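You operate a simulated robot arm through the tools that you are given. There is no shell and no other tool. Be economical: measure what you need, move in short steps, check, and stop when the job is done.

You run a simulated robot arm. Do the job below in one go: nothing can be reset, and whatever is moved stays where it is left.

TASK
Take the small black cone from the top of the black-legged table and put it on top of the black roll there.

The check looks at the end state, three seconds after you hand in, the way a careful person would. Anything else that was tipped, shoved, dropped, spilled or broken makes it a failure.

THE ROBOT
A 7-joint arm with a two-finger parallel gripper, fixed in place. Base frame: the origin is at the foot of the arm, x ahead of it, y to its left, z up; the work surface is at about z = 0. Lengths are in mm, angles in rad, forces in N, time in s.
With the tool pointing down near the work surface it reaches from about 240 to 620 mm from the base axis. Its first joint turns from -1.152 to 1.152 rad. Payload 2.6 kg.
The tool frame sits at the grasp point between the pads (the TCP): z along the fingers, y along the line on which they close. The tips reach 30 mm beyond it. The gripper opens to 94 mm. The fingers are 28 mm wide and 10 mm thick; the gripper's body (50 by 96 mm) begins 55 mm behind the TCP.
Orientation is that of the tool frame in the base frame, as a unit quaternion [x, y, z, w]. With the fingers straight down and closing along the base's y, the tool's x points along the base's -x, its y along +y and its z along -z.

THE INTERFACE
- The arm moves only by the tool jog_arm. Its argument "series" is a list that holds one entry, the list of rows, each a list of 4 numbers: the shift along the base's x, y, z in cm, then the turn about the base's z in rad. In form: [[[x, y, z, yaw], ...]]. A call has 1 to 10 rows; each row shifts and turns the commanded pose from where the row before left it. "claw" is the gripper command, from -1 (shut) to 1 (fully open), values between in proportion, set as the call begins (left out, the last holds). Each row takes 0.2 s and may step no farther than 50 mm and 0.15 rad from the row before; otherwise, or with a gripper value out of range, the whole call is refused. Where a pose cannot be reached the arm comes as near as it can. A force on the tool above 40 N (or 10 N above the force at the start of the call, whichever is more), or a blocked arm, ends the call early, and 0.2 s more pass. The fingers move at their own pace (about 72 mm/s each) and stop on an object; they squeeze with about 38 N. The grip force told is the motor's: it shows also when the fingers shut on nothing. Time passes only in rows, and 0.2 s behind the last, so rows that do not move let the fingers close. It gives the time, the measured TCP pose, the force on the tool (base axes), the opening and the grip force at its end, in the units of the frame above (readings bear some noise), and new pictures: "show" is both (left out), scene, wrist or none.
- Cameras (640 x 400 px; columns grow to the right, rows downward): "scene" is fixed at [43.2, 440.8, 574.2]; the picture's right is [-0.66, -0.75, 0.00], its down [-0.43, 0.37, -0.83] and it looks along [0.62, -0.54, -0.56] (base axes); focal length 214 px, centre (320, 200). "wrist" rides on the gripper at [-37, 0, -58] in the tool frame; the picture's right is [0.00, -1.00, 0.00], its down [0.97, 0.00, -0.24] and it looks along [0.24, 0.00, 0.97] (tool axes); focal length 218 px, centre (320, 200). There is no depth. A picture from a camera that has moved, and an enlarged one, comes with that camera's place and axes in the base frame and with its lens. The place of the scene camera against the robot may be out by one fixed shift of up to 12 mm in any direction.
- enlarge(camera, box): a new picture of the part [left, top, right, bottom] of that camera's present view, enlarged. No time passes.
- sign_off(): hands the job in; it is judged then, once.

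Work in short steps. Places have to be worked out from the pictures, the camera data and where the tool is seen: move nearer, look again, correct. Check each grasp and each placing, and mend what went wrong. You have 90 turns and 150 pictures in all, those below and enlarged ones among them. Open the gripper and draw the arm clear of the work before you hand the job in, unless the task says otherwise; then end with one line.

The tools are called after "Emit:" by a JSON object that holds its "method" and its "body". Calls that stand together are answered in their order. jog_arm: Moves the arm, as the interface text tells. Its arguments: {"type":"object","properties":{"series":{"type":"array","items":{"type":"array","items":{"type":"array","items":{"type":"number"}}}},"claw":{"type":"number"},"show":{"type":"string","enum":["both","scene","wrist","none"]}},"required":["series"]} The other tools are called the same way: enlarge (camera, box) takes an enlarged picture of a part of a camera's view; sign_off () hands the job in.

At the start:

```text
time_s: 0.0
ee_pos: [221.4, 196.0, 455.7]
orientation: [0.001, 1.0, 0.0, 0.0]
wrist_force: [0.3, 0.0, 0.1]
gripper_width: 93.9
grasp_force: 0.0
```

scene: 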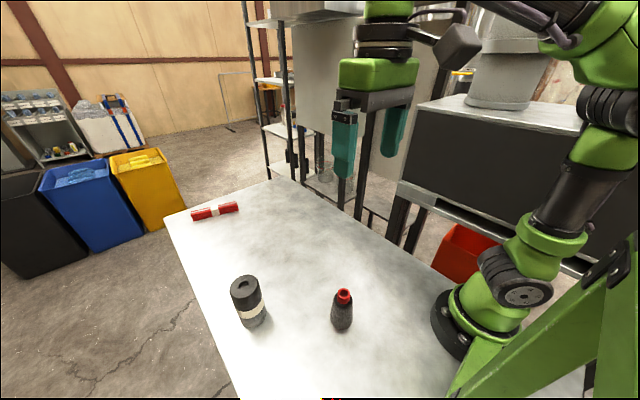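
wrist: 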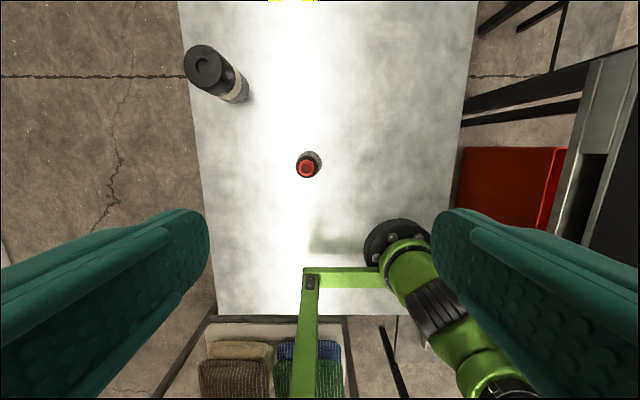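

The pictures show a black cone-like thing with a red tip and a black roll. I take a closer look at both before moving.

Emit:
{"method": "enlarge", "body": {"camera": "scene", "box": [200, 240, 400, 365]}}

Emit:
{"method": "enlarge", "body": {"camera": "wrist", "box": [170, 30, 370, 190]}}

```text
3.20 times, centred on (300, 302) of scene
camera zoom: at [43.2, 440.8, 574.2], right [-0.66, -0.75, 0.0], down [-0.43, 0.37, -0.83], along [0.62, -0.54, -0.56], focal length 686 px, centre (384, -128)
```

zoom: 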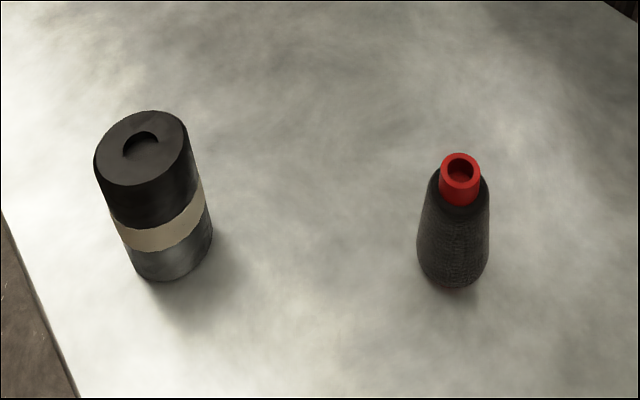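

```text
2.50 times, centred on (270, 110) of wrist
camera zoom: at [259.2, 195.6, 513.1], right [0.0, -1.0, 0.0], down [-0.97, 0.0, 0.24], along [-0.24, 0.0, -0.97], focal length 546 px, centre (445, 425)
```

zoom: 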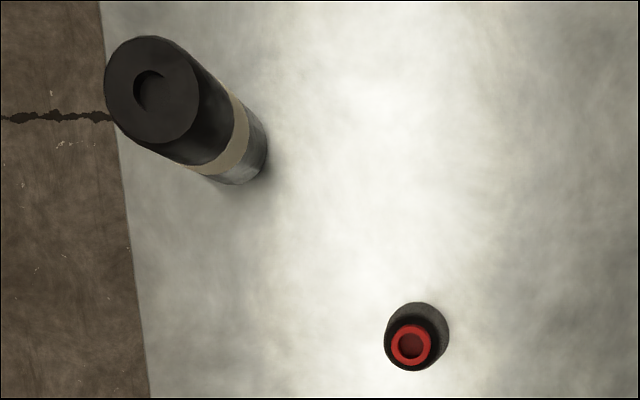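

The cone stands near (220, 219), about 110 mm tall. The roll stands near (380, 378), about 130 mm tall and 58 mm wide. I come down part way above the cone to measure it better.

Emit:
{"method": "jog_arm", "body": {"series": [[[0, 0.6, -4.5, 0], [0, 0.6, -4.5, 0], [0, 0.6, -4.5, 0], [0, 0.5, -4.5, 0], [0, 0, 0, 0]]], "claw": 1}}

```text
time_s: 1.2
ee_pos: [221.3, 218.4, 276.1]
orientation: [0.0, 1.0, 0.001, 0.0]
wrist_force: [0.0, 0.6, 0.0]
gripper_width: 94.2
grasp_force: 0.1
camera wrist: at [258.9, 219.1, 333.1], right [0.0, -1.0, 0.0], down [-0.97, 0.0, 0.24], along [-0.24, 0.0, -0.97], focal length 218 px, centre (320, 200)
```

scene: 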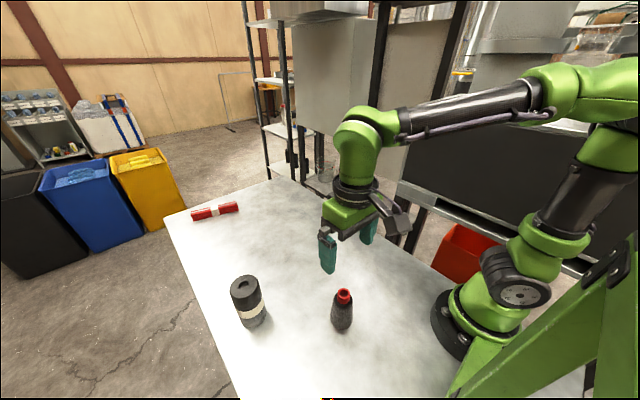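
wrist: 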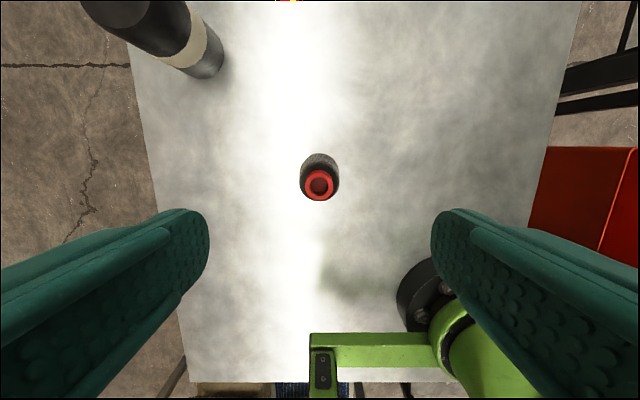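

The cone lies nearly under the tool. I enlarge it to measure its shape.

Emit:
{"method": "enlarge", "body": {"camera": "wrist", "box": [270, 140, 366, 200]}}

Emit:
{"method": "enlarge", "body": {"camera": "scene", "box": [296, 280, 392, 340]}}

```text
6.67 times, centred on (318, 170) of wrist
camera zoom: at [258.9, 219.1, 333.1], right [0.0, -1.0, 0.0], down [-0.97, 0.0, 0.24], along [-0.24, 0.0, -0.97], focal length 1455 px, centre (333, 400)
```

zoom: 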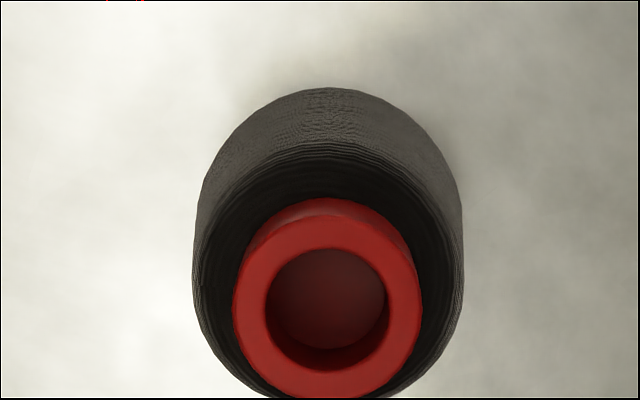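

```text
6.67 times, centred on (344, 310) of scene
camera zoom: at [43.2, 440.8, 574.2], right [-0.66, -0.75, 0.0], down [-0.43, 0.37, -0.83], along [0.62, -0.54, -0.56], focal length 1430 px, centre (160, -533)
```

zoom: 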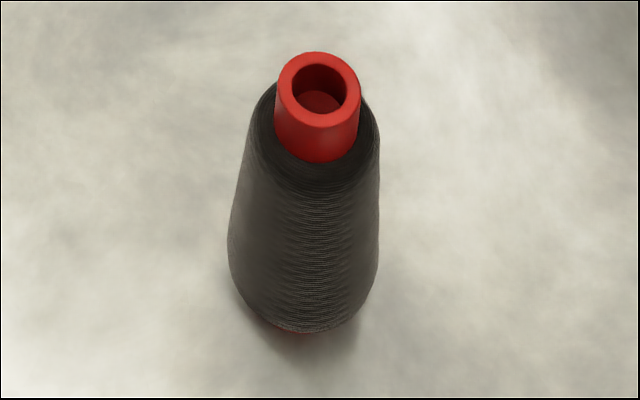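

The cone is a thread spool. Its red collar is about 27 mm wide, its top is at z ≈ 120 and the thread begins near z ≈ 97, centred at about (221, 220). I will grip the collar with the fingertips, so I go down until the tips are just around it.

Emit:
{"method": "jog_arm", "body": {"series": [[[0, 0.15, -4.5, 0], [0, 0, -4.5, 0], [0, 0, -3, 0], [0, 0, -2, 0], [0, 0, 0, 0]]]}}

Emit:
{"method": "enlarge", "body": {"camera": "scene", "box": [272, 220, 432, 340]}}

```text
time_s: 2.4
ee_pos: [221.6, 218.5, 134.4]
orientation: [0.002, 1.0, -0.001, 0.0]
wrist_force: [1.0, 0.8, 0.3]
gripper_width: 94.3
grasp_force: 0.0
camera wrist: at [257.6, 218.4, 192.4], right [0.0, -1.0, 0.0], down [-0.97, 0.0, 0.24], along [-0.24, 0.0, -0.97], focal length 218 px, centre (320, 200)
```

scene: 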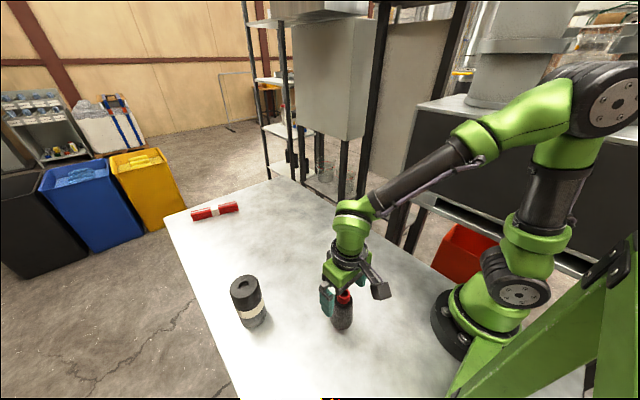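
wrist: 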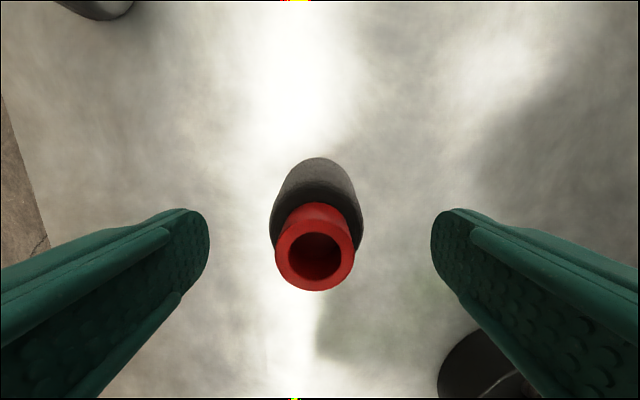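

```text
3.33 times, centred on (352, 280) of scene
camera zoom: at [43.2, 440.8, 574.2], right [-0.66, -0.75, 0.0], down [-0.43, 0.37, -0.83], along [0.62, -0.54, -0.56], focal length 715 px, centre (213, -67)
```

zoom: 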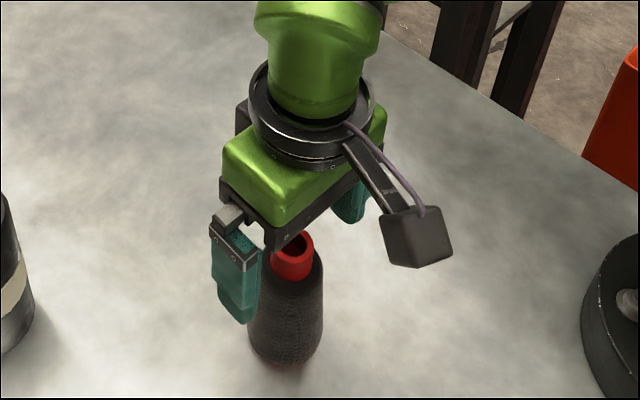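

The fingers straddle the collar, with the tips at z ≈ 104. I lower 4 mm, shift 1 mm to centre, and close.

Emit:
{"method": "jog_arm", "body": {"series": [[[0, 0.1, -0.4, 0], [0, 0, 0, 0]]], "show": "none"}}

Emit:
{"method": "jog_arm", "body": {"series": [[[0, 0, 0, 0], [0, 0, 0, 0], [0, 0, 0, 0], [0, 0, 0, 0], [0, 0, 0, 0]]], "claw": -1}}

Emit:
{"method": "enlarge", "body": {"camera": "scene", "box": [272, 220, 432, 340]}}

```text
time_s: 3.0
ee_pos: [220.9, 219.8, 131.6]
orientation: [0.0, 1.0, -0.001, 0.0]
wrist_force: [-0.4, 0.0, -0.6]
gripper_width: 94.0
grasp_force: 0.1
```

```text
time_s: 4.2
ee_pos: [220.4, 219.6, 130.7]
orientation: [0.0, 1.0, 0.0, 0.0]
wrist_force: [0.4, 0.1, 0.1]
gripper_width: 39.2
grasp_force: 38.1
camera wrist: at [258.0, 219.4, 188.6], right [0.0, -1.0, 0.0], down [-0.97, 0.0, 0.24], along [-0.24, 0.0, -0.97], focal length 218 px, centre (320, 200)
```

scene: 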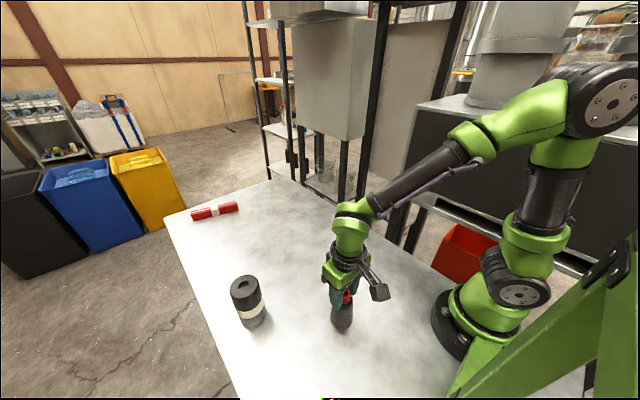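
wrist: 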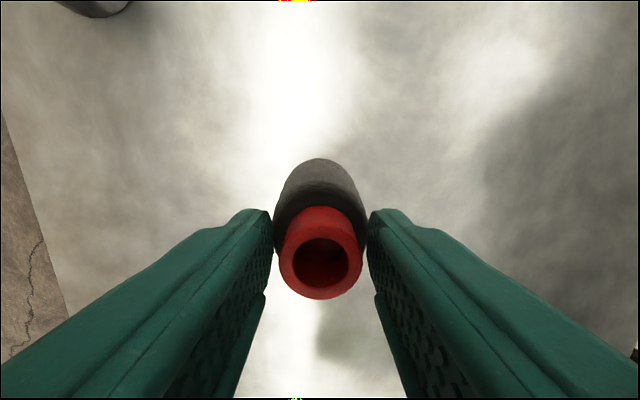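

```text
3.33 times, centred on (352, 280) of scene
camera zoom: at [43.2, 440.8, 574.2], right [-0.66, -0.75, 0.0], down [-0.43, 0.37, -0.83], along [0.62, -0.54, -0.56], focal length 715 px, centre (213, -67)
```

zoom: 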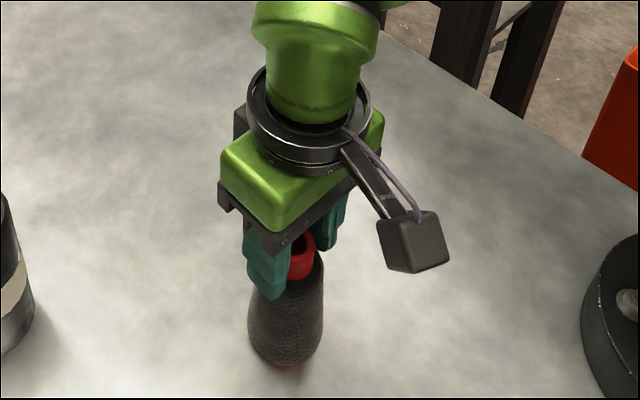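

The fingers stopped at 39 mm, so they bear on the thread shoulder and not the collar, which is a poor grip. I will open, go 47 mm lower to hold the body where the wall is steeper, and close again.

Emit:
{"method": "jog_arm", "body": {"series": [[[0, 0, 0, 0], [0, 0, 0, 0], [0, 0, 0, 0], [0, 0, 0, 0], [0, 0, -1.6, 0], [0, 0, -1.6, 0], [0, 0, -1.5, 0], [0, 0, 0, 0]]], "claw": 1}}

```text
time_s: 6.0
ee_pos: [220.1, 219.6, 83.7]
orientation: [0.0, 1.0, 0.0, 0.001]
wrist_force: [-0.9, -1.3, -1.1]
gripper_width: 93.9
grasp_force: 0.1
camera wrist: at [258.0, 220.4, 141.8], right [0.0, -1.0, 0.0], down [-0.97, 0.0, 0.24], along [-0.24, 0.0, -0.97], focal length 218 px, centre (320, 200)
```

scene: 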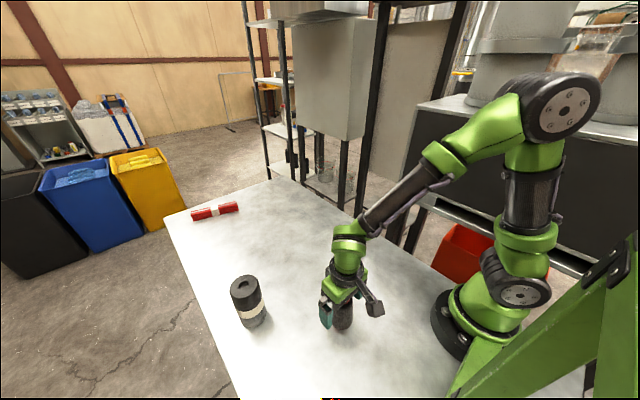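
wrist: 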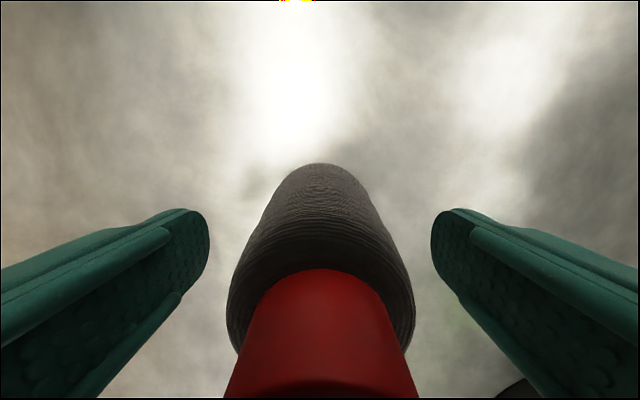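

The fingers straddle the body centred. I close them now.

Emit:
{"method": "jog_arm", "body": {"series": [[[0, 0, 0, 0], [0, 0, 0, 0], [0, 0, 0, 0], [0, 0, 0, 0], [0, 0, 0, 0]]], "claw": -1}}

Emit:
{"method": "jog_arm", "body": {"series": [[[0, 0, 2, 0], [0, 0, 3, 0], [0, 0, 0, 0]]]}}

Emit:
{"method": "enlarge", "body": {"camera": "scene", "box": [272, 220, 432, 340]}}

```text
time_s: 7.2
ee_pos: [220.9, 220.0, 84.9]
orientation: [0.0, 1.0, 0.0, 0.0]
wrist_force: [0.7, 0.1, -0.1]
gripper_width: 46.3
grasp_force: 37.7
camera wrist: at [258.0, 220.5, 142.0], right [0.0, -1.0, 0.0], down [-0.97, 0.0, 0.24], along [-0.24, 0.0, -0.97], focal length 218 px, centre (320, 200)
```

scene: 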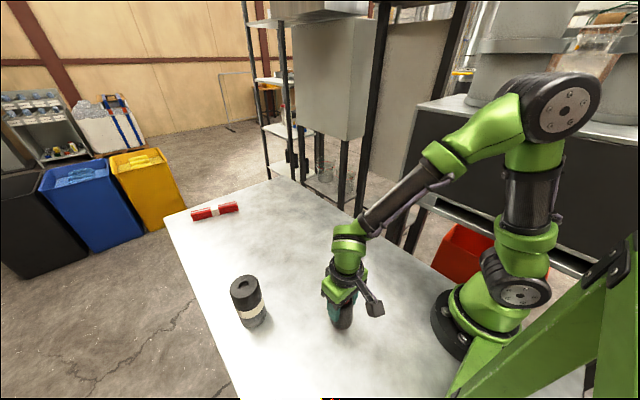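
wrist: 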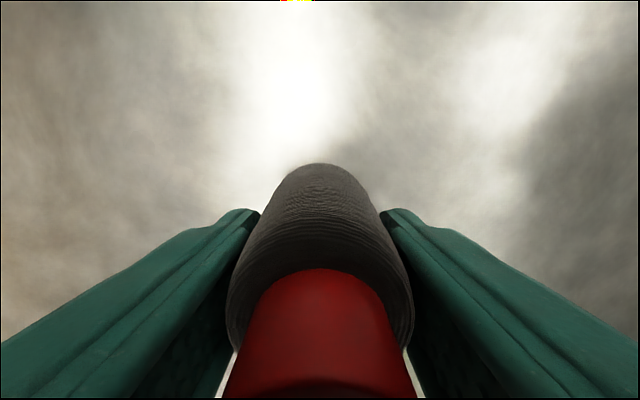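

```text
time_s: 8.0
ee_pos: [218.8, 221.2, 136.6]
orientation: [0.001, 1.0, 0.0, 0.0]
wrist_force: [-0.4, -0.2, -1.6]
gripper_width: 46.4
grasp_force: 38.0
camera wrist: at [256.7, 222.4, 193.9], right [0.0, -1.0, 0.0], down [-0.97, 0.0, 0.24], along [-0.24, 0.0, -0.97], focal length 218 px, centre (320, 200)
```

scene: 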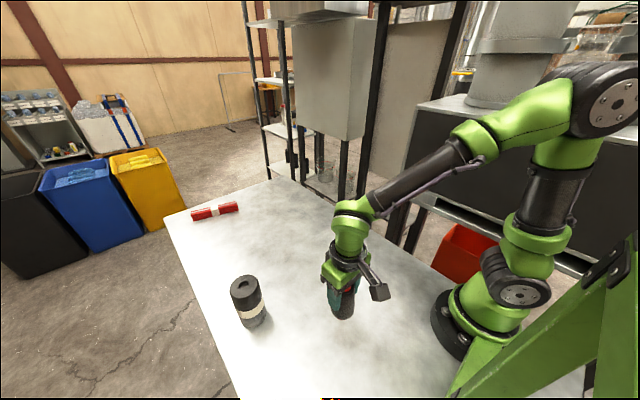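
wrist: 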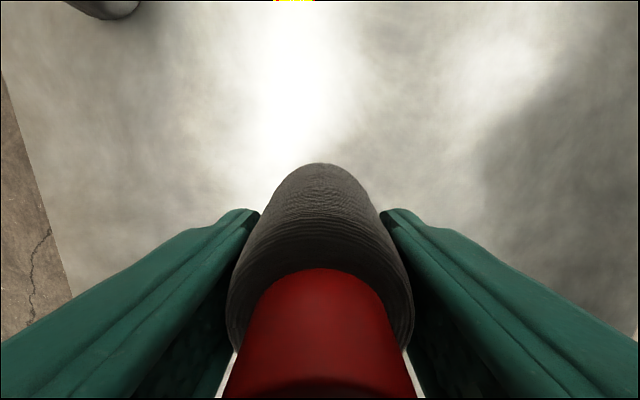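

```text
3.33 times, centred on (352, 280) of scene
camera zoom: at [43.2, 440.8, 574.2], right [-0.66, -0.75, 0.0], down [-0.43, 0.37, -0.83], along [0.62, -0.54, -0.56], focal length 715 px, centre (213, -67)
```

zoom: 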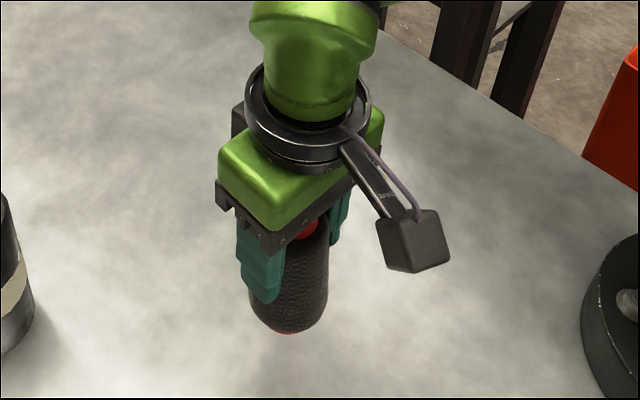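

The cone came up cleanly and did not shift in the grip; its base is about 84 mm below the TCP. I lift it well above roll height and move to a spot just short of the roll to measure the roll.

Emit:
{"method": "jog_arm", "body": {"series": [[[0, 0, 4, 0], [0, 0, 4, 0], [0, 0, 4, 0], [0, 0, 3.5, 0], [1.75, 3.9, 0, 0], [1.75, 3.9, 0, 0], [1.75, 3.9, 0, 0], [1.75, 3.9, 0, 0], [0, 0, 0, 0]]]}}

Emit:
{"method": "enlarge", "body": {"camera": "wrist", "box": [240, 60, 400, 180]}}

```text
time_s: 10.0
ee_pos: [294.2, 377.9, 288.8]
orientation: [-0.001, 1.0, 0.0, 0.0]
wrist_force: [0.6, -0.2, -1.4]
gripper_width: 46.6
grasp_force: 37.6
camera wrist: at [332.2, 378.8, 346.3], right [0.0, -1.0, 0.0], down [-0.97, 0.0, 0.24], along [-0.24, 0.0, -0.97], focal length 218 px, centre (320, 200)
```

scene: 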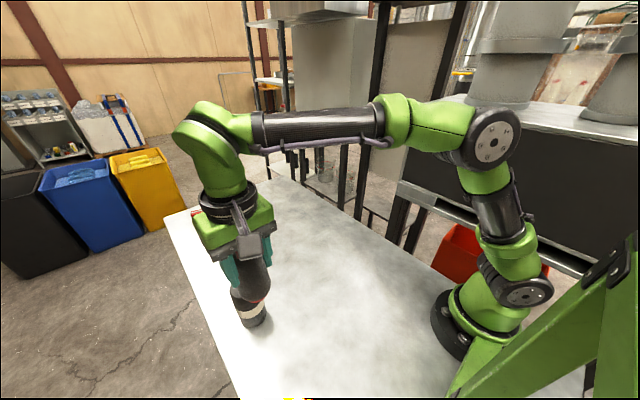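
wrist: 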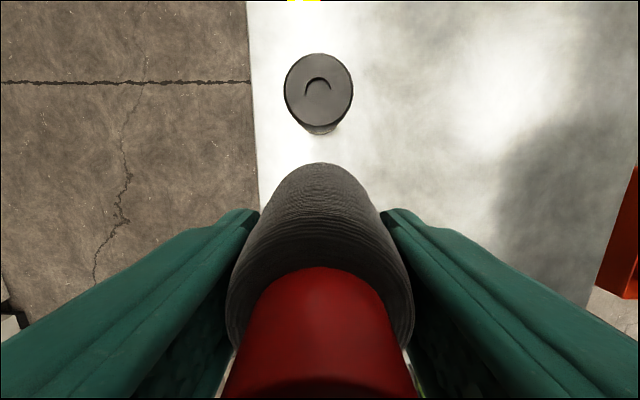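

```text
3.33 times, centred on (320, 120) of wrist
camera zoom: at [332.2, 378.8, 346.3], right [0.0, -1.0, 0.0], down [-0.97, 0.0, 0.24], along [-0.24, 0.0, -0.97], focal length 728 px, centre (320, 467)
```

zoom: 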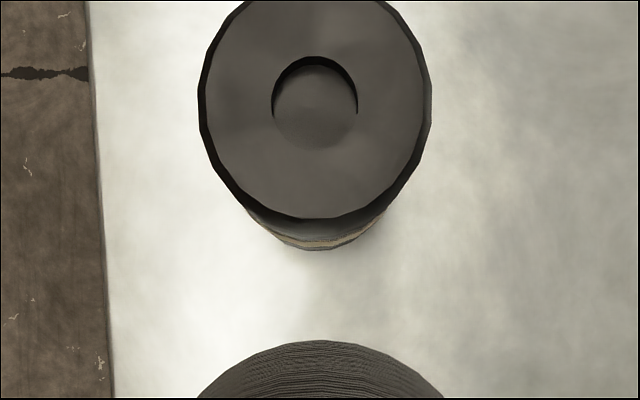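

The wrist view puts the roll top at (381, 380), z ≈ 130, which agrees with my earlier estimate. I move over it, lower until the cone base is about 20 mm above it, and check.

Emit:
{"method": "jog_arm", "body": {"series": [[[3, 0.1, 0, 0], [3, 0.1, 0, 0], [2.7, 0, 0, 0], [0, 0, -2.5, 0], [0, 0, -2.9, 0], [0, 0, 0, 0]]]}}

Emit:
{"method": "enlarge", "body": {"camera": "scene", "box": [168, 220, 328, 340]}}

```text
time_s: 11.4
ee_pos: [379.8, 380.5, 234.2]
orientation: [0.0, 1.0, 0.0, 0.0]
wrist_force: [-0.3, 0.9, -1.1]
gripper_width: 46.2
grasp_force: 37.6
camera wrist: at [416.5, 380.4, 292.7], right [0.0, -1.0, 0.0], down [-0.97, 0.0, 0.24], along [-0.24, 0.0, -0.97], focal length 218 px, centre (320, 200)
```

scene: 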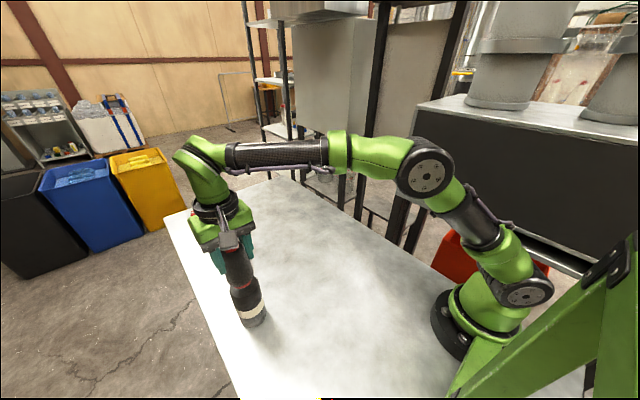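
wrist: 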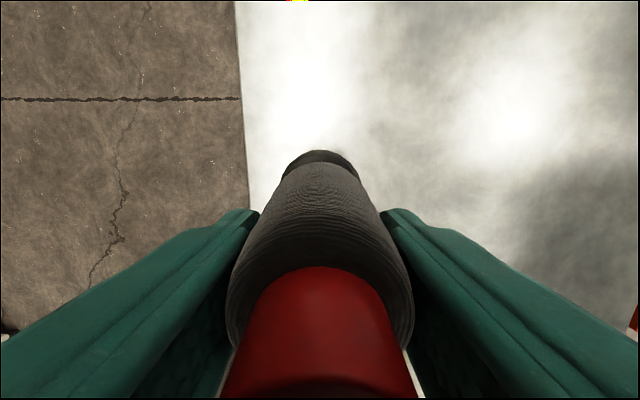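

```text
3.33 times, centred on (248, 280) of scene
camera zoom: at [43.2, 440.9, 574.2], right [-0.66, -0.75, 0.0], down [-0.43, 0.37, -0.83], along [0.62, -0.54, -0.56], focal length 715 px, centre (560, -67)
```

zoom: 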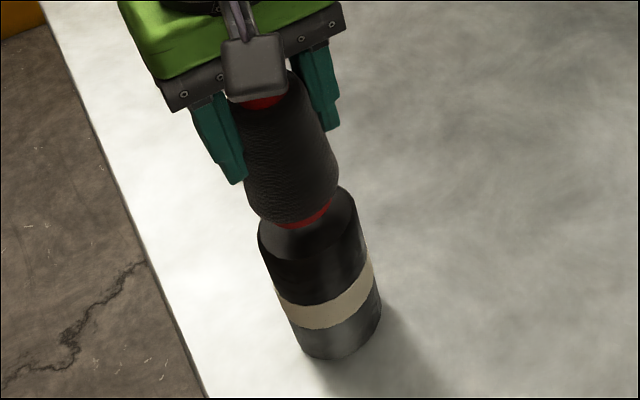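

The cone sits concentric above the roll in both views, and the roll's far edge, worked out at x ≈ 413, fits a centre of 381–382. I lower most of the gap and nudge 1 mm in x.

Emit:
{"method": "jog_arm", "body": {"series": [[[0.1, 0, -0.6, 0], [0, 0, -0.5, 0], [0, 0, -0.4, 0], [0, 0, 0, 0]]], "show": "none"}}

Emit:
{"method": "enlarge", "body": {"camera": "scene", "box": [200, 240, 296, 312]}}

Emit:
{"method": "enlarge", "body": {"camera": "wrist", "box": [240, 120, 400, 220]}}

```text
time_s: 12.4
ee_pos: [378.1, 379.0, 221.7]
orientation: [0.001, 1.0, 0.0, -0.001]
wrist_force: [-0.1, -1.0, -1.7]
gripper_width: 46.5
grasp_force: 38.6
```

```text
5.56 times, centred on (248, 276) of scene
camera zoom: at [43.2, 440.9, 574.2], right [-0.66, -0.75, 0.0], down [-0.43, 0.37, -0.83], along [0.62, -0.54, -0.56], focal length 1192 px, centre (720, -222)
```

zoom: 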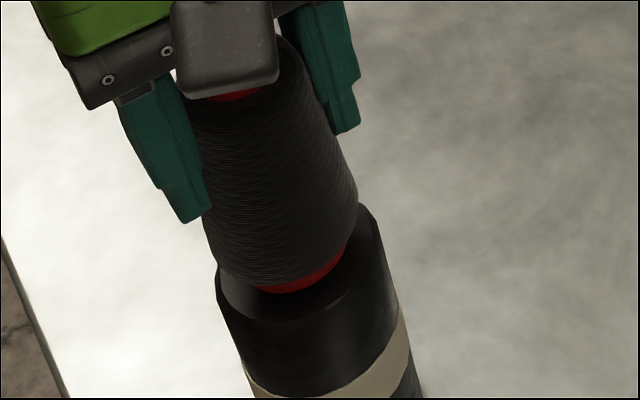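

```text
4.00 times, centred on (320, 170) of wrist
camera zoom: at [416.2, 380.4, 278.1], right [0.0, -1.0, 0.0], down [-0.97, 0.0, 0.24], along [-0.24, 0.0, -0.97], focal length 873 px, centre (320, 320)
```

zoom: 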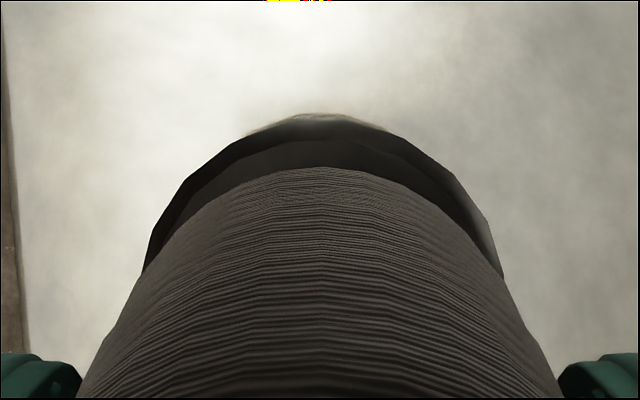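

It is hovering about 9 mm above the roll, maybe 2 mm short in x. I correct that and step down gently until it touches.

Emit:
{"method": "jog_arm", "body": {"series": [[[0.2, 0, 0, 0], [0, 0, -0.3, 0], [0, 0, -0.2, 0], [0, 0, 0, 0]]], "show": "none"}}

Emit:
{"method": "enlarge", "body": {"camera": "scene", "box": [200, 240, 296, 312]}}

```text
time_s: 13.4
ee_pos: [381.2, 379.1, 216.8]
orientation: [0.0, 1.0, 0.001, 0.0]
wrist_force: [0.4, 0.0, -2.2]
gripper_width: 46.2
grasp_force: 38.2
```

```text
5.56 times, centred on (248, 276) of scene
camera zoom: at [43.2, 440.9, 574.2], right [-0.66, -0.75, 0.0], down [-0.43, 0.37, -0.83], along [0.62, -0.54, -0.56], focal length 1192 px, centre (720, -222)
```

zoom: 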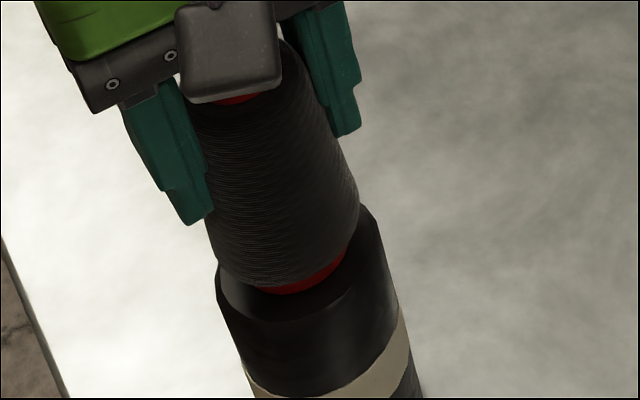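

No contact yet, with only the cone's weight on the force reading. I go down in 1.5 mm steps.

Emit:
{"method": "jog_arm", "body": {"series": [[[0, 0, -0.15, 0], [0, 0, 0, 0]]], "show": "none"}}

Emit:
{"method": "jog_arm", "body": {"series": [[[0, 0, -0.15, 0], [0, 0, 0, 0]]], "show": "none"}}

```text
time_s: 14.0
ee_pos: [381.6, 378.5, 213.5]
orientation: [0.001, 1.0, 0.0, 0.0]
wrist_force: [0.3, 0.0, -1.2]
gripper_width: 46.3
grasp_force: 37.6
```

```text
time_s: 14.6
ee_pos: [381.9, 378.3, 215.0]
orientation: [0.001, 1.0, 0.002, 0.001]
wrist_force: [-3.5, -4.2, 17.7]
gripper_width: 46.3
grasp_force: 37.6
```

There is contact now, at 17.7 N. I back off 1 mm to relieve the load and look before letting go.

Emit:
{"method": "jog_arm", "body": {"series": [[[0, 0, 0.08, 0], [0, 0, 0, 0]]], "show": "none"}}

Emit:
{"method": "enlarge", "body": {"camera": "scene", "box": [200, 240, 296, 312]}}

Emit:
{"method": "enlarge", "body": {"camera": "wrist", "box": [240, 120, 400, 220]}}

```text
time_s: 15.2
ee_pos: [381.7, 379.1, 213.7]
orientation: [0.0, 1.0, 0.002, 0.0]
wrist_force: [-4.3, -2.5, 21.1]
gripper_width: 46.5
grasp_force: 37.8
```

```text
5.56 times, centred on (248, 276) of scene
camera zoom: at [43.1, 440.7, 574.3], right [-0.66, -0.75, 0.0], down [-0.42, 0.37, -0.83], along [0.62, -0.54, -0.56], focal length 1192 px, centre (720, -222)
```

zoom: 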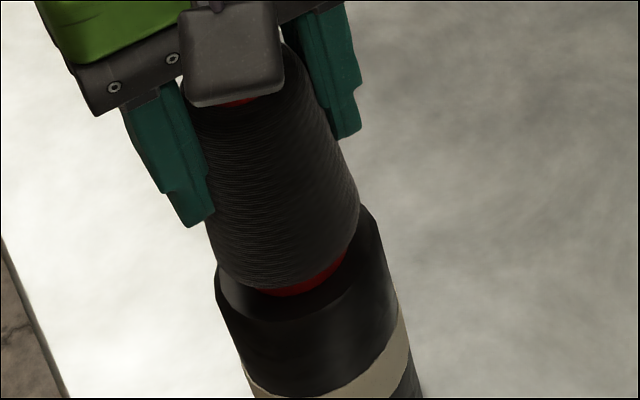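

```text
4.00 times, centred on (320, 170) of wrist
camera zoom: at [419.0, 379.4, 272.0], right [0.0, -1.0, 0.0], down [-0.97, 0.0, 0.24], along [-0.24, 0.0, -0.97], focal length 873 px, centre (320, 320)
```

zoom: 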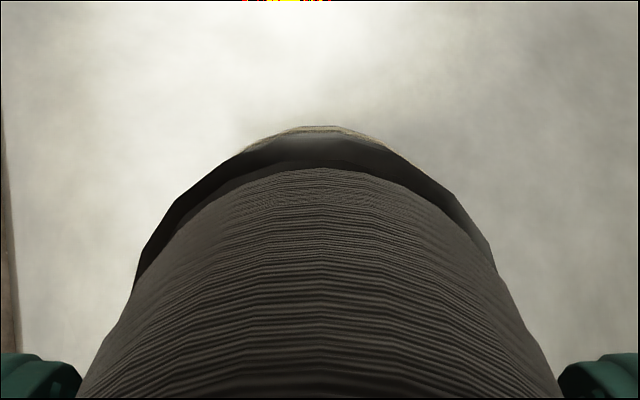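

Alignment is within about 2 mm. Some load remains, so I ease up a little more.

Emit:
{"method": "jog_arm", "body": {"series": [[[0, 0, 0.1, 0], [0, 0, 0, 0]]], "show": "none"}}

```text
time_s: 15.8
ee_pos: [383.2, 380.3, 214.7]
orientation: [0.0, 1.0, 0.001, 0.0]
wrist_force: [-3.3, -2.5, 18.3]
gripper_width: 46.6
grasp_force: 37.5
```

The load is falling slowly, so I ease up another 1 mm.

Emit:
{"method": "jog_arm", "body": {"series": [[[0, 0, 0.1, 0], [0, 0, 0, 0], [0, 0, 0, 0]]], "show": "none"}}

```text
time_s: 16.6
ee_pos: [382.9, 379.8, 214.8]
orientation: [0.001, 1.0, 0.0, 0.001]
wrist_force: [-1.3, 2.7, 10.0]
gripper_width: 46.6
grasp_force: 37.4
```

Down to 10 N. One more millimetre.

Emit:
{"method": "jog_arm", "body": {"series": [[[0, 0, 0.1, 0], [0, 0, 0, 0], [0, 0, 0, 0]]], "show": "none"}}

Emit:
{"method": "enlarge", "body": {"camera": "scene", "box": [200, 240, 296, 312]}}

```text
time_s: 17.4
ee_pos: [382.3, 377.6, 214.4]
orientation: [0.001, 1.0, -0.001, -0.001]
wrist_force: [0.5, 0.8, -1.1]
gripper_width: 46.5
grasp_force: 38.1
```

```text
5.56 times, centred on (248, 276) of scene
camera zoom: at [43.2, 440.9, 574.2], right [-0.66, -0.75, 0.0], down [-0.43, 0.37, -0.83], along [0.62, -0.54, -0.56], focal length 1192 px, centre (720, -222)
```

zoom: 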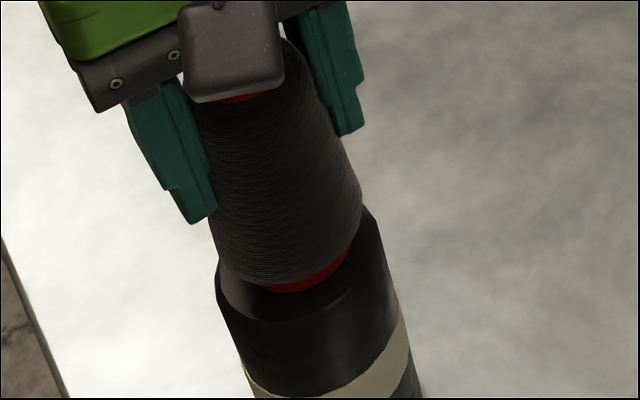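

The load is back to the cone's weight, so it is just clear of the roll or resting lightly. I lower 0.5 mm and open partway slowly.

Emit:
{"method": "jog_arm", "body": {"series": [[[0, 0, -0.05, 0], [0, 0, 0, 0], [0, 0, 0, 0]]], "show": "none"}}

Emit:
{"method": "jog_arm", "body": {"series": [[[0, 0, 0, 0], [0, 0, 0, 0], [0, 0, 0, 0], [0, 0, 0, 0]]], "claw": 1}}

Emit:
{"method": "enlarge", "body": {"camera": "scene", "box": [200, 240, 296, 312]}}

```text
time_s: 18.2
ee_pos: [382.6, 377.5, 215.5]
orientation: [0.001, 1.0, 0.001, 0.001]
wrist_force: [-1.0, -0.5, -1.4]
gripper_width: 46.3
grasp_force: 38.4
```

```text
time_s: 19.2
ee_pos: [381.9, 378.7, 214.9]
orientation: [0.001, 1.0, 0.0, 0.0]
wrist_force: [-0.5, 0.0, 0.7]
gripper_width: 94.0
grasp_force: 0.0
camera wrist: at [419.4, 378.7, 273.1], right [0.0, -1.0, 0.0], down [-0.97, 0.0, 0.24], along [-0.24, 0.0, -0.97], focal length 218 px, centre (320, 200)
```

scene: 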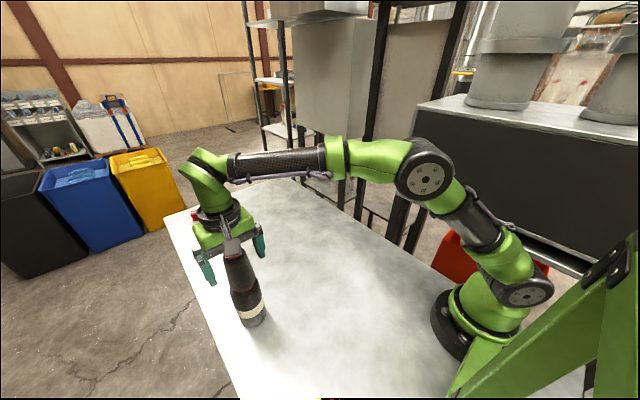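
wrist: 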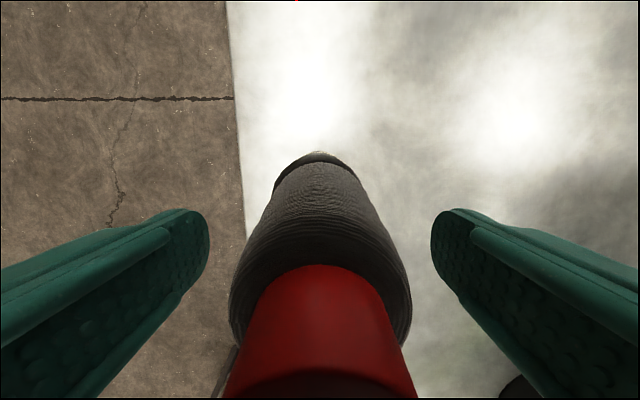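

```text
5.56 times, centred on (248, 276) of scene
camera zoom: at [43.2, 440.8, 574.2], right [-0.66, -0.75, 0.0], down [-0.43, 0.37, -0.83], along [0.62, -0.54, -0.56], focal length 1192 px, centre (720, -222)
```

zoom: 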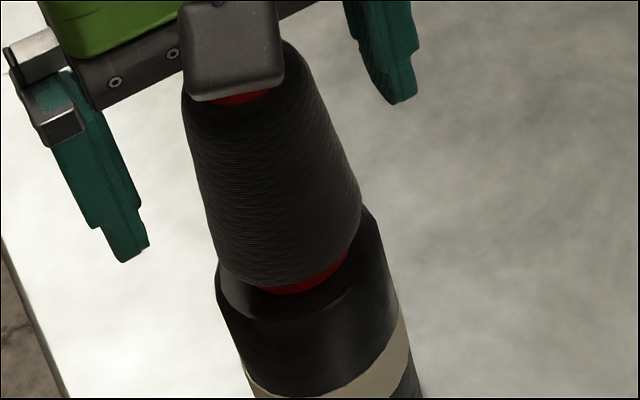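

The cone stands on the roll by itself and the fingers are clear. I rise straight up, then back away, and check.

Emit:
{"method": "jog_arm", "body": {"series": [[[0, 0, 1.5, 0], [0, 0, 3, 0], [0, 0, 4, 0], [0, 0, 4, 0], [0, 0, 3, 0], [-3.5, -3.5, 0, 0], [-3.5, -3.5, 0, 0], [-3, -3.5, 0, 0], [-3, -3.5, 0, 0], [0, 0, 0, 0]]]}}

Emit:
{"method": "enlarge", "body": {"camera": "scene", "box": [168, 220, 328, 340]}}

```text
time_s: 21.4
ee_pos: [248.6, 243.6, 327.3]
orientation: [0.001, 1.0, 0.0, 0.0]
wrist_force: [-0.3, 0.1, 0.2]
gripper_width: 94.0
grasp_force: 0.1
out of reach, approached as far as the arm can: row 4, 5
camera wrist: at [285.4, 244.1, 385.0], right [0.0, -1.0, 0.0], down [-0.97, 0.0, 0.24], along [-0.24, 0.0, -0.97], focal length 218 px, centre (320, 200)
```

scene: 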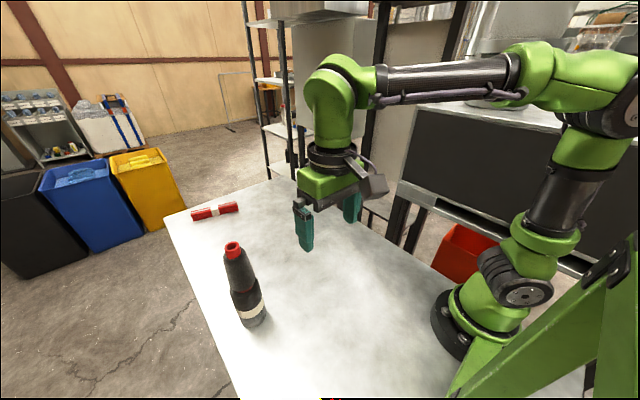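
wrist: 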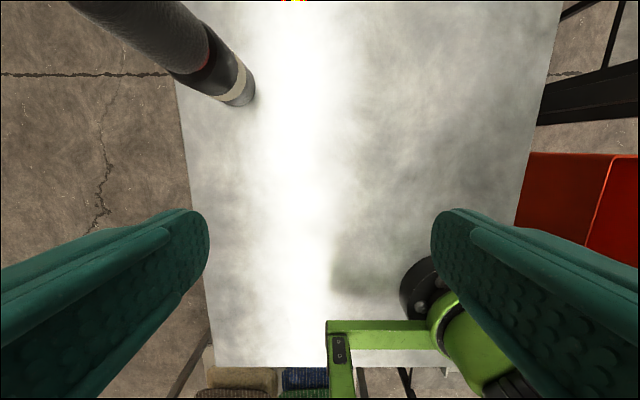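

```text
3.33 times, centred on (248, 280) of scene
camera zoom: at [43.1, 440.8, 574.2], right [-0.66, -0.75, 0.0], down [-0.43, 0.37, -0.83], along [0.62, -0.54, -0.56], focal length 715 px, centre (560, -67)
```

zoom: 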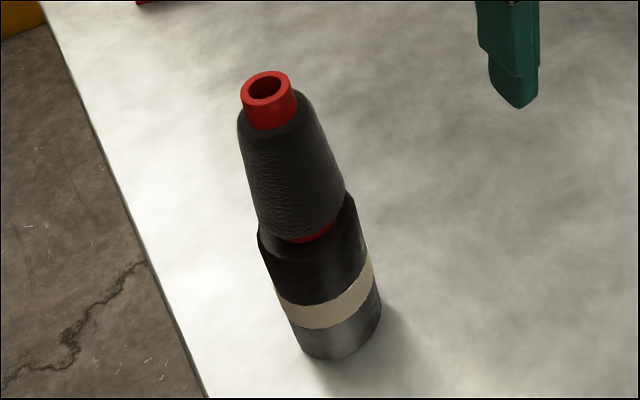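

The cone stands upright and centred on the roll, the roll has not moved, and the arm is clear with the gripper open. I hand the job in.

Emit:
{"method": "sign_off", "body": {}}

```text
The job is handed in.
```

The small black cone now stands upright on top of the black roll; the last pictures before hand-in showed nothing else disturbed, and the arm is clear with the gripper open.
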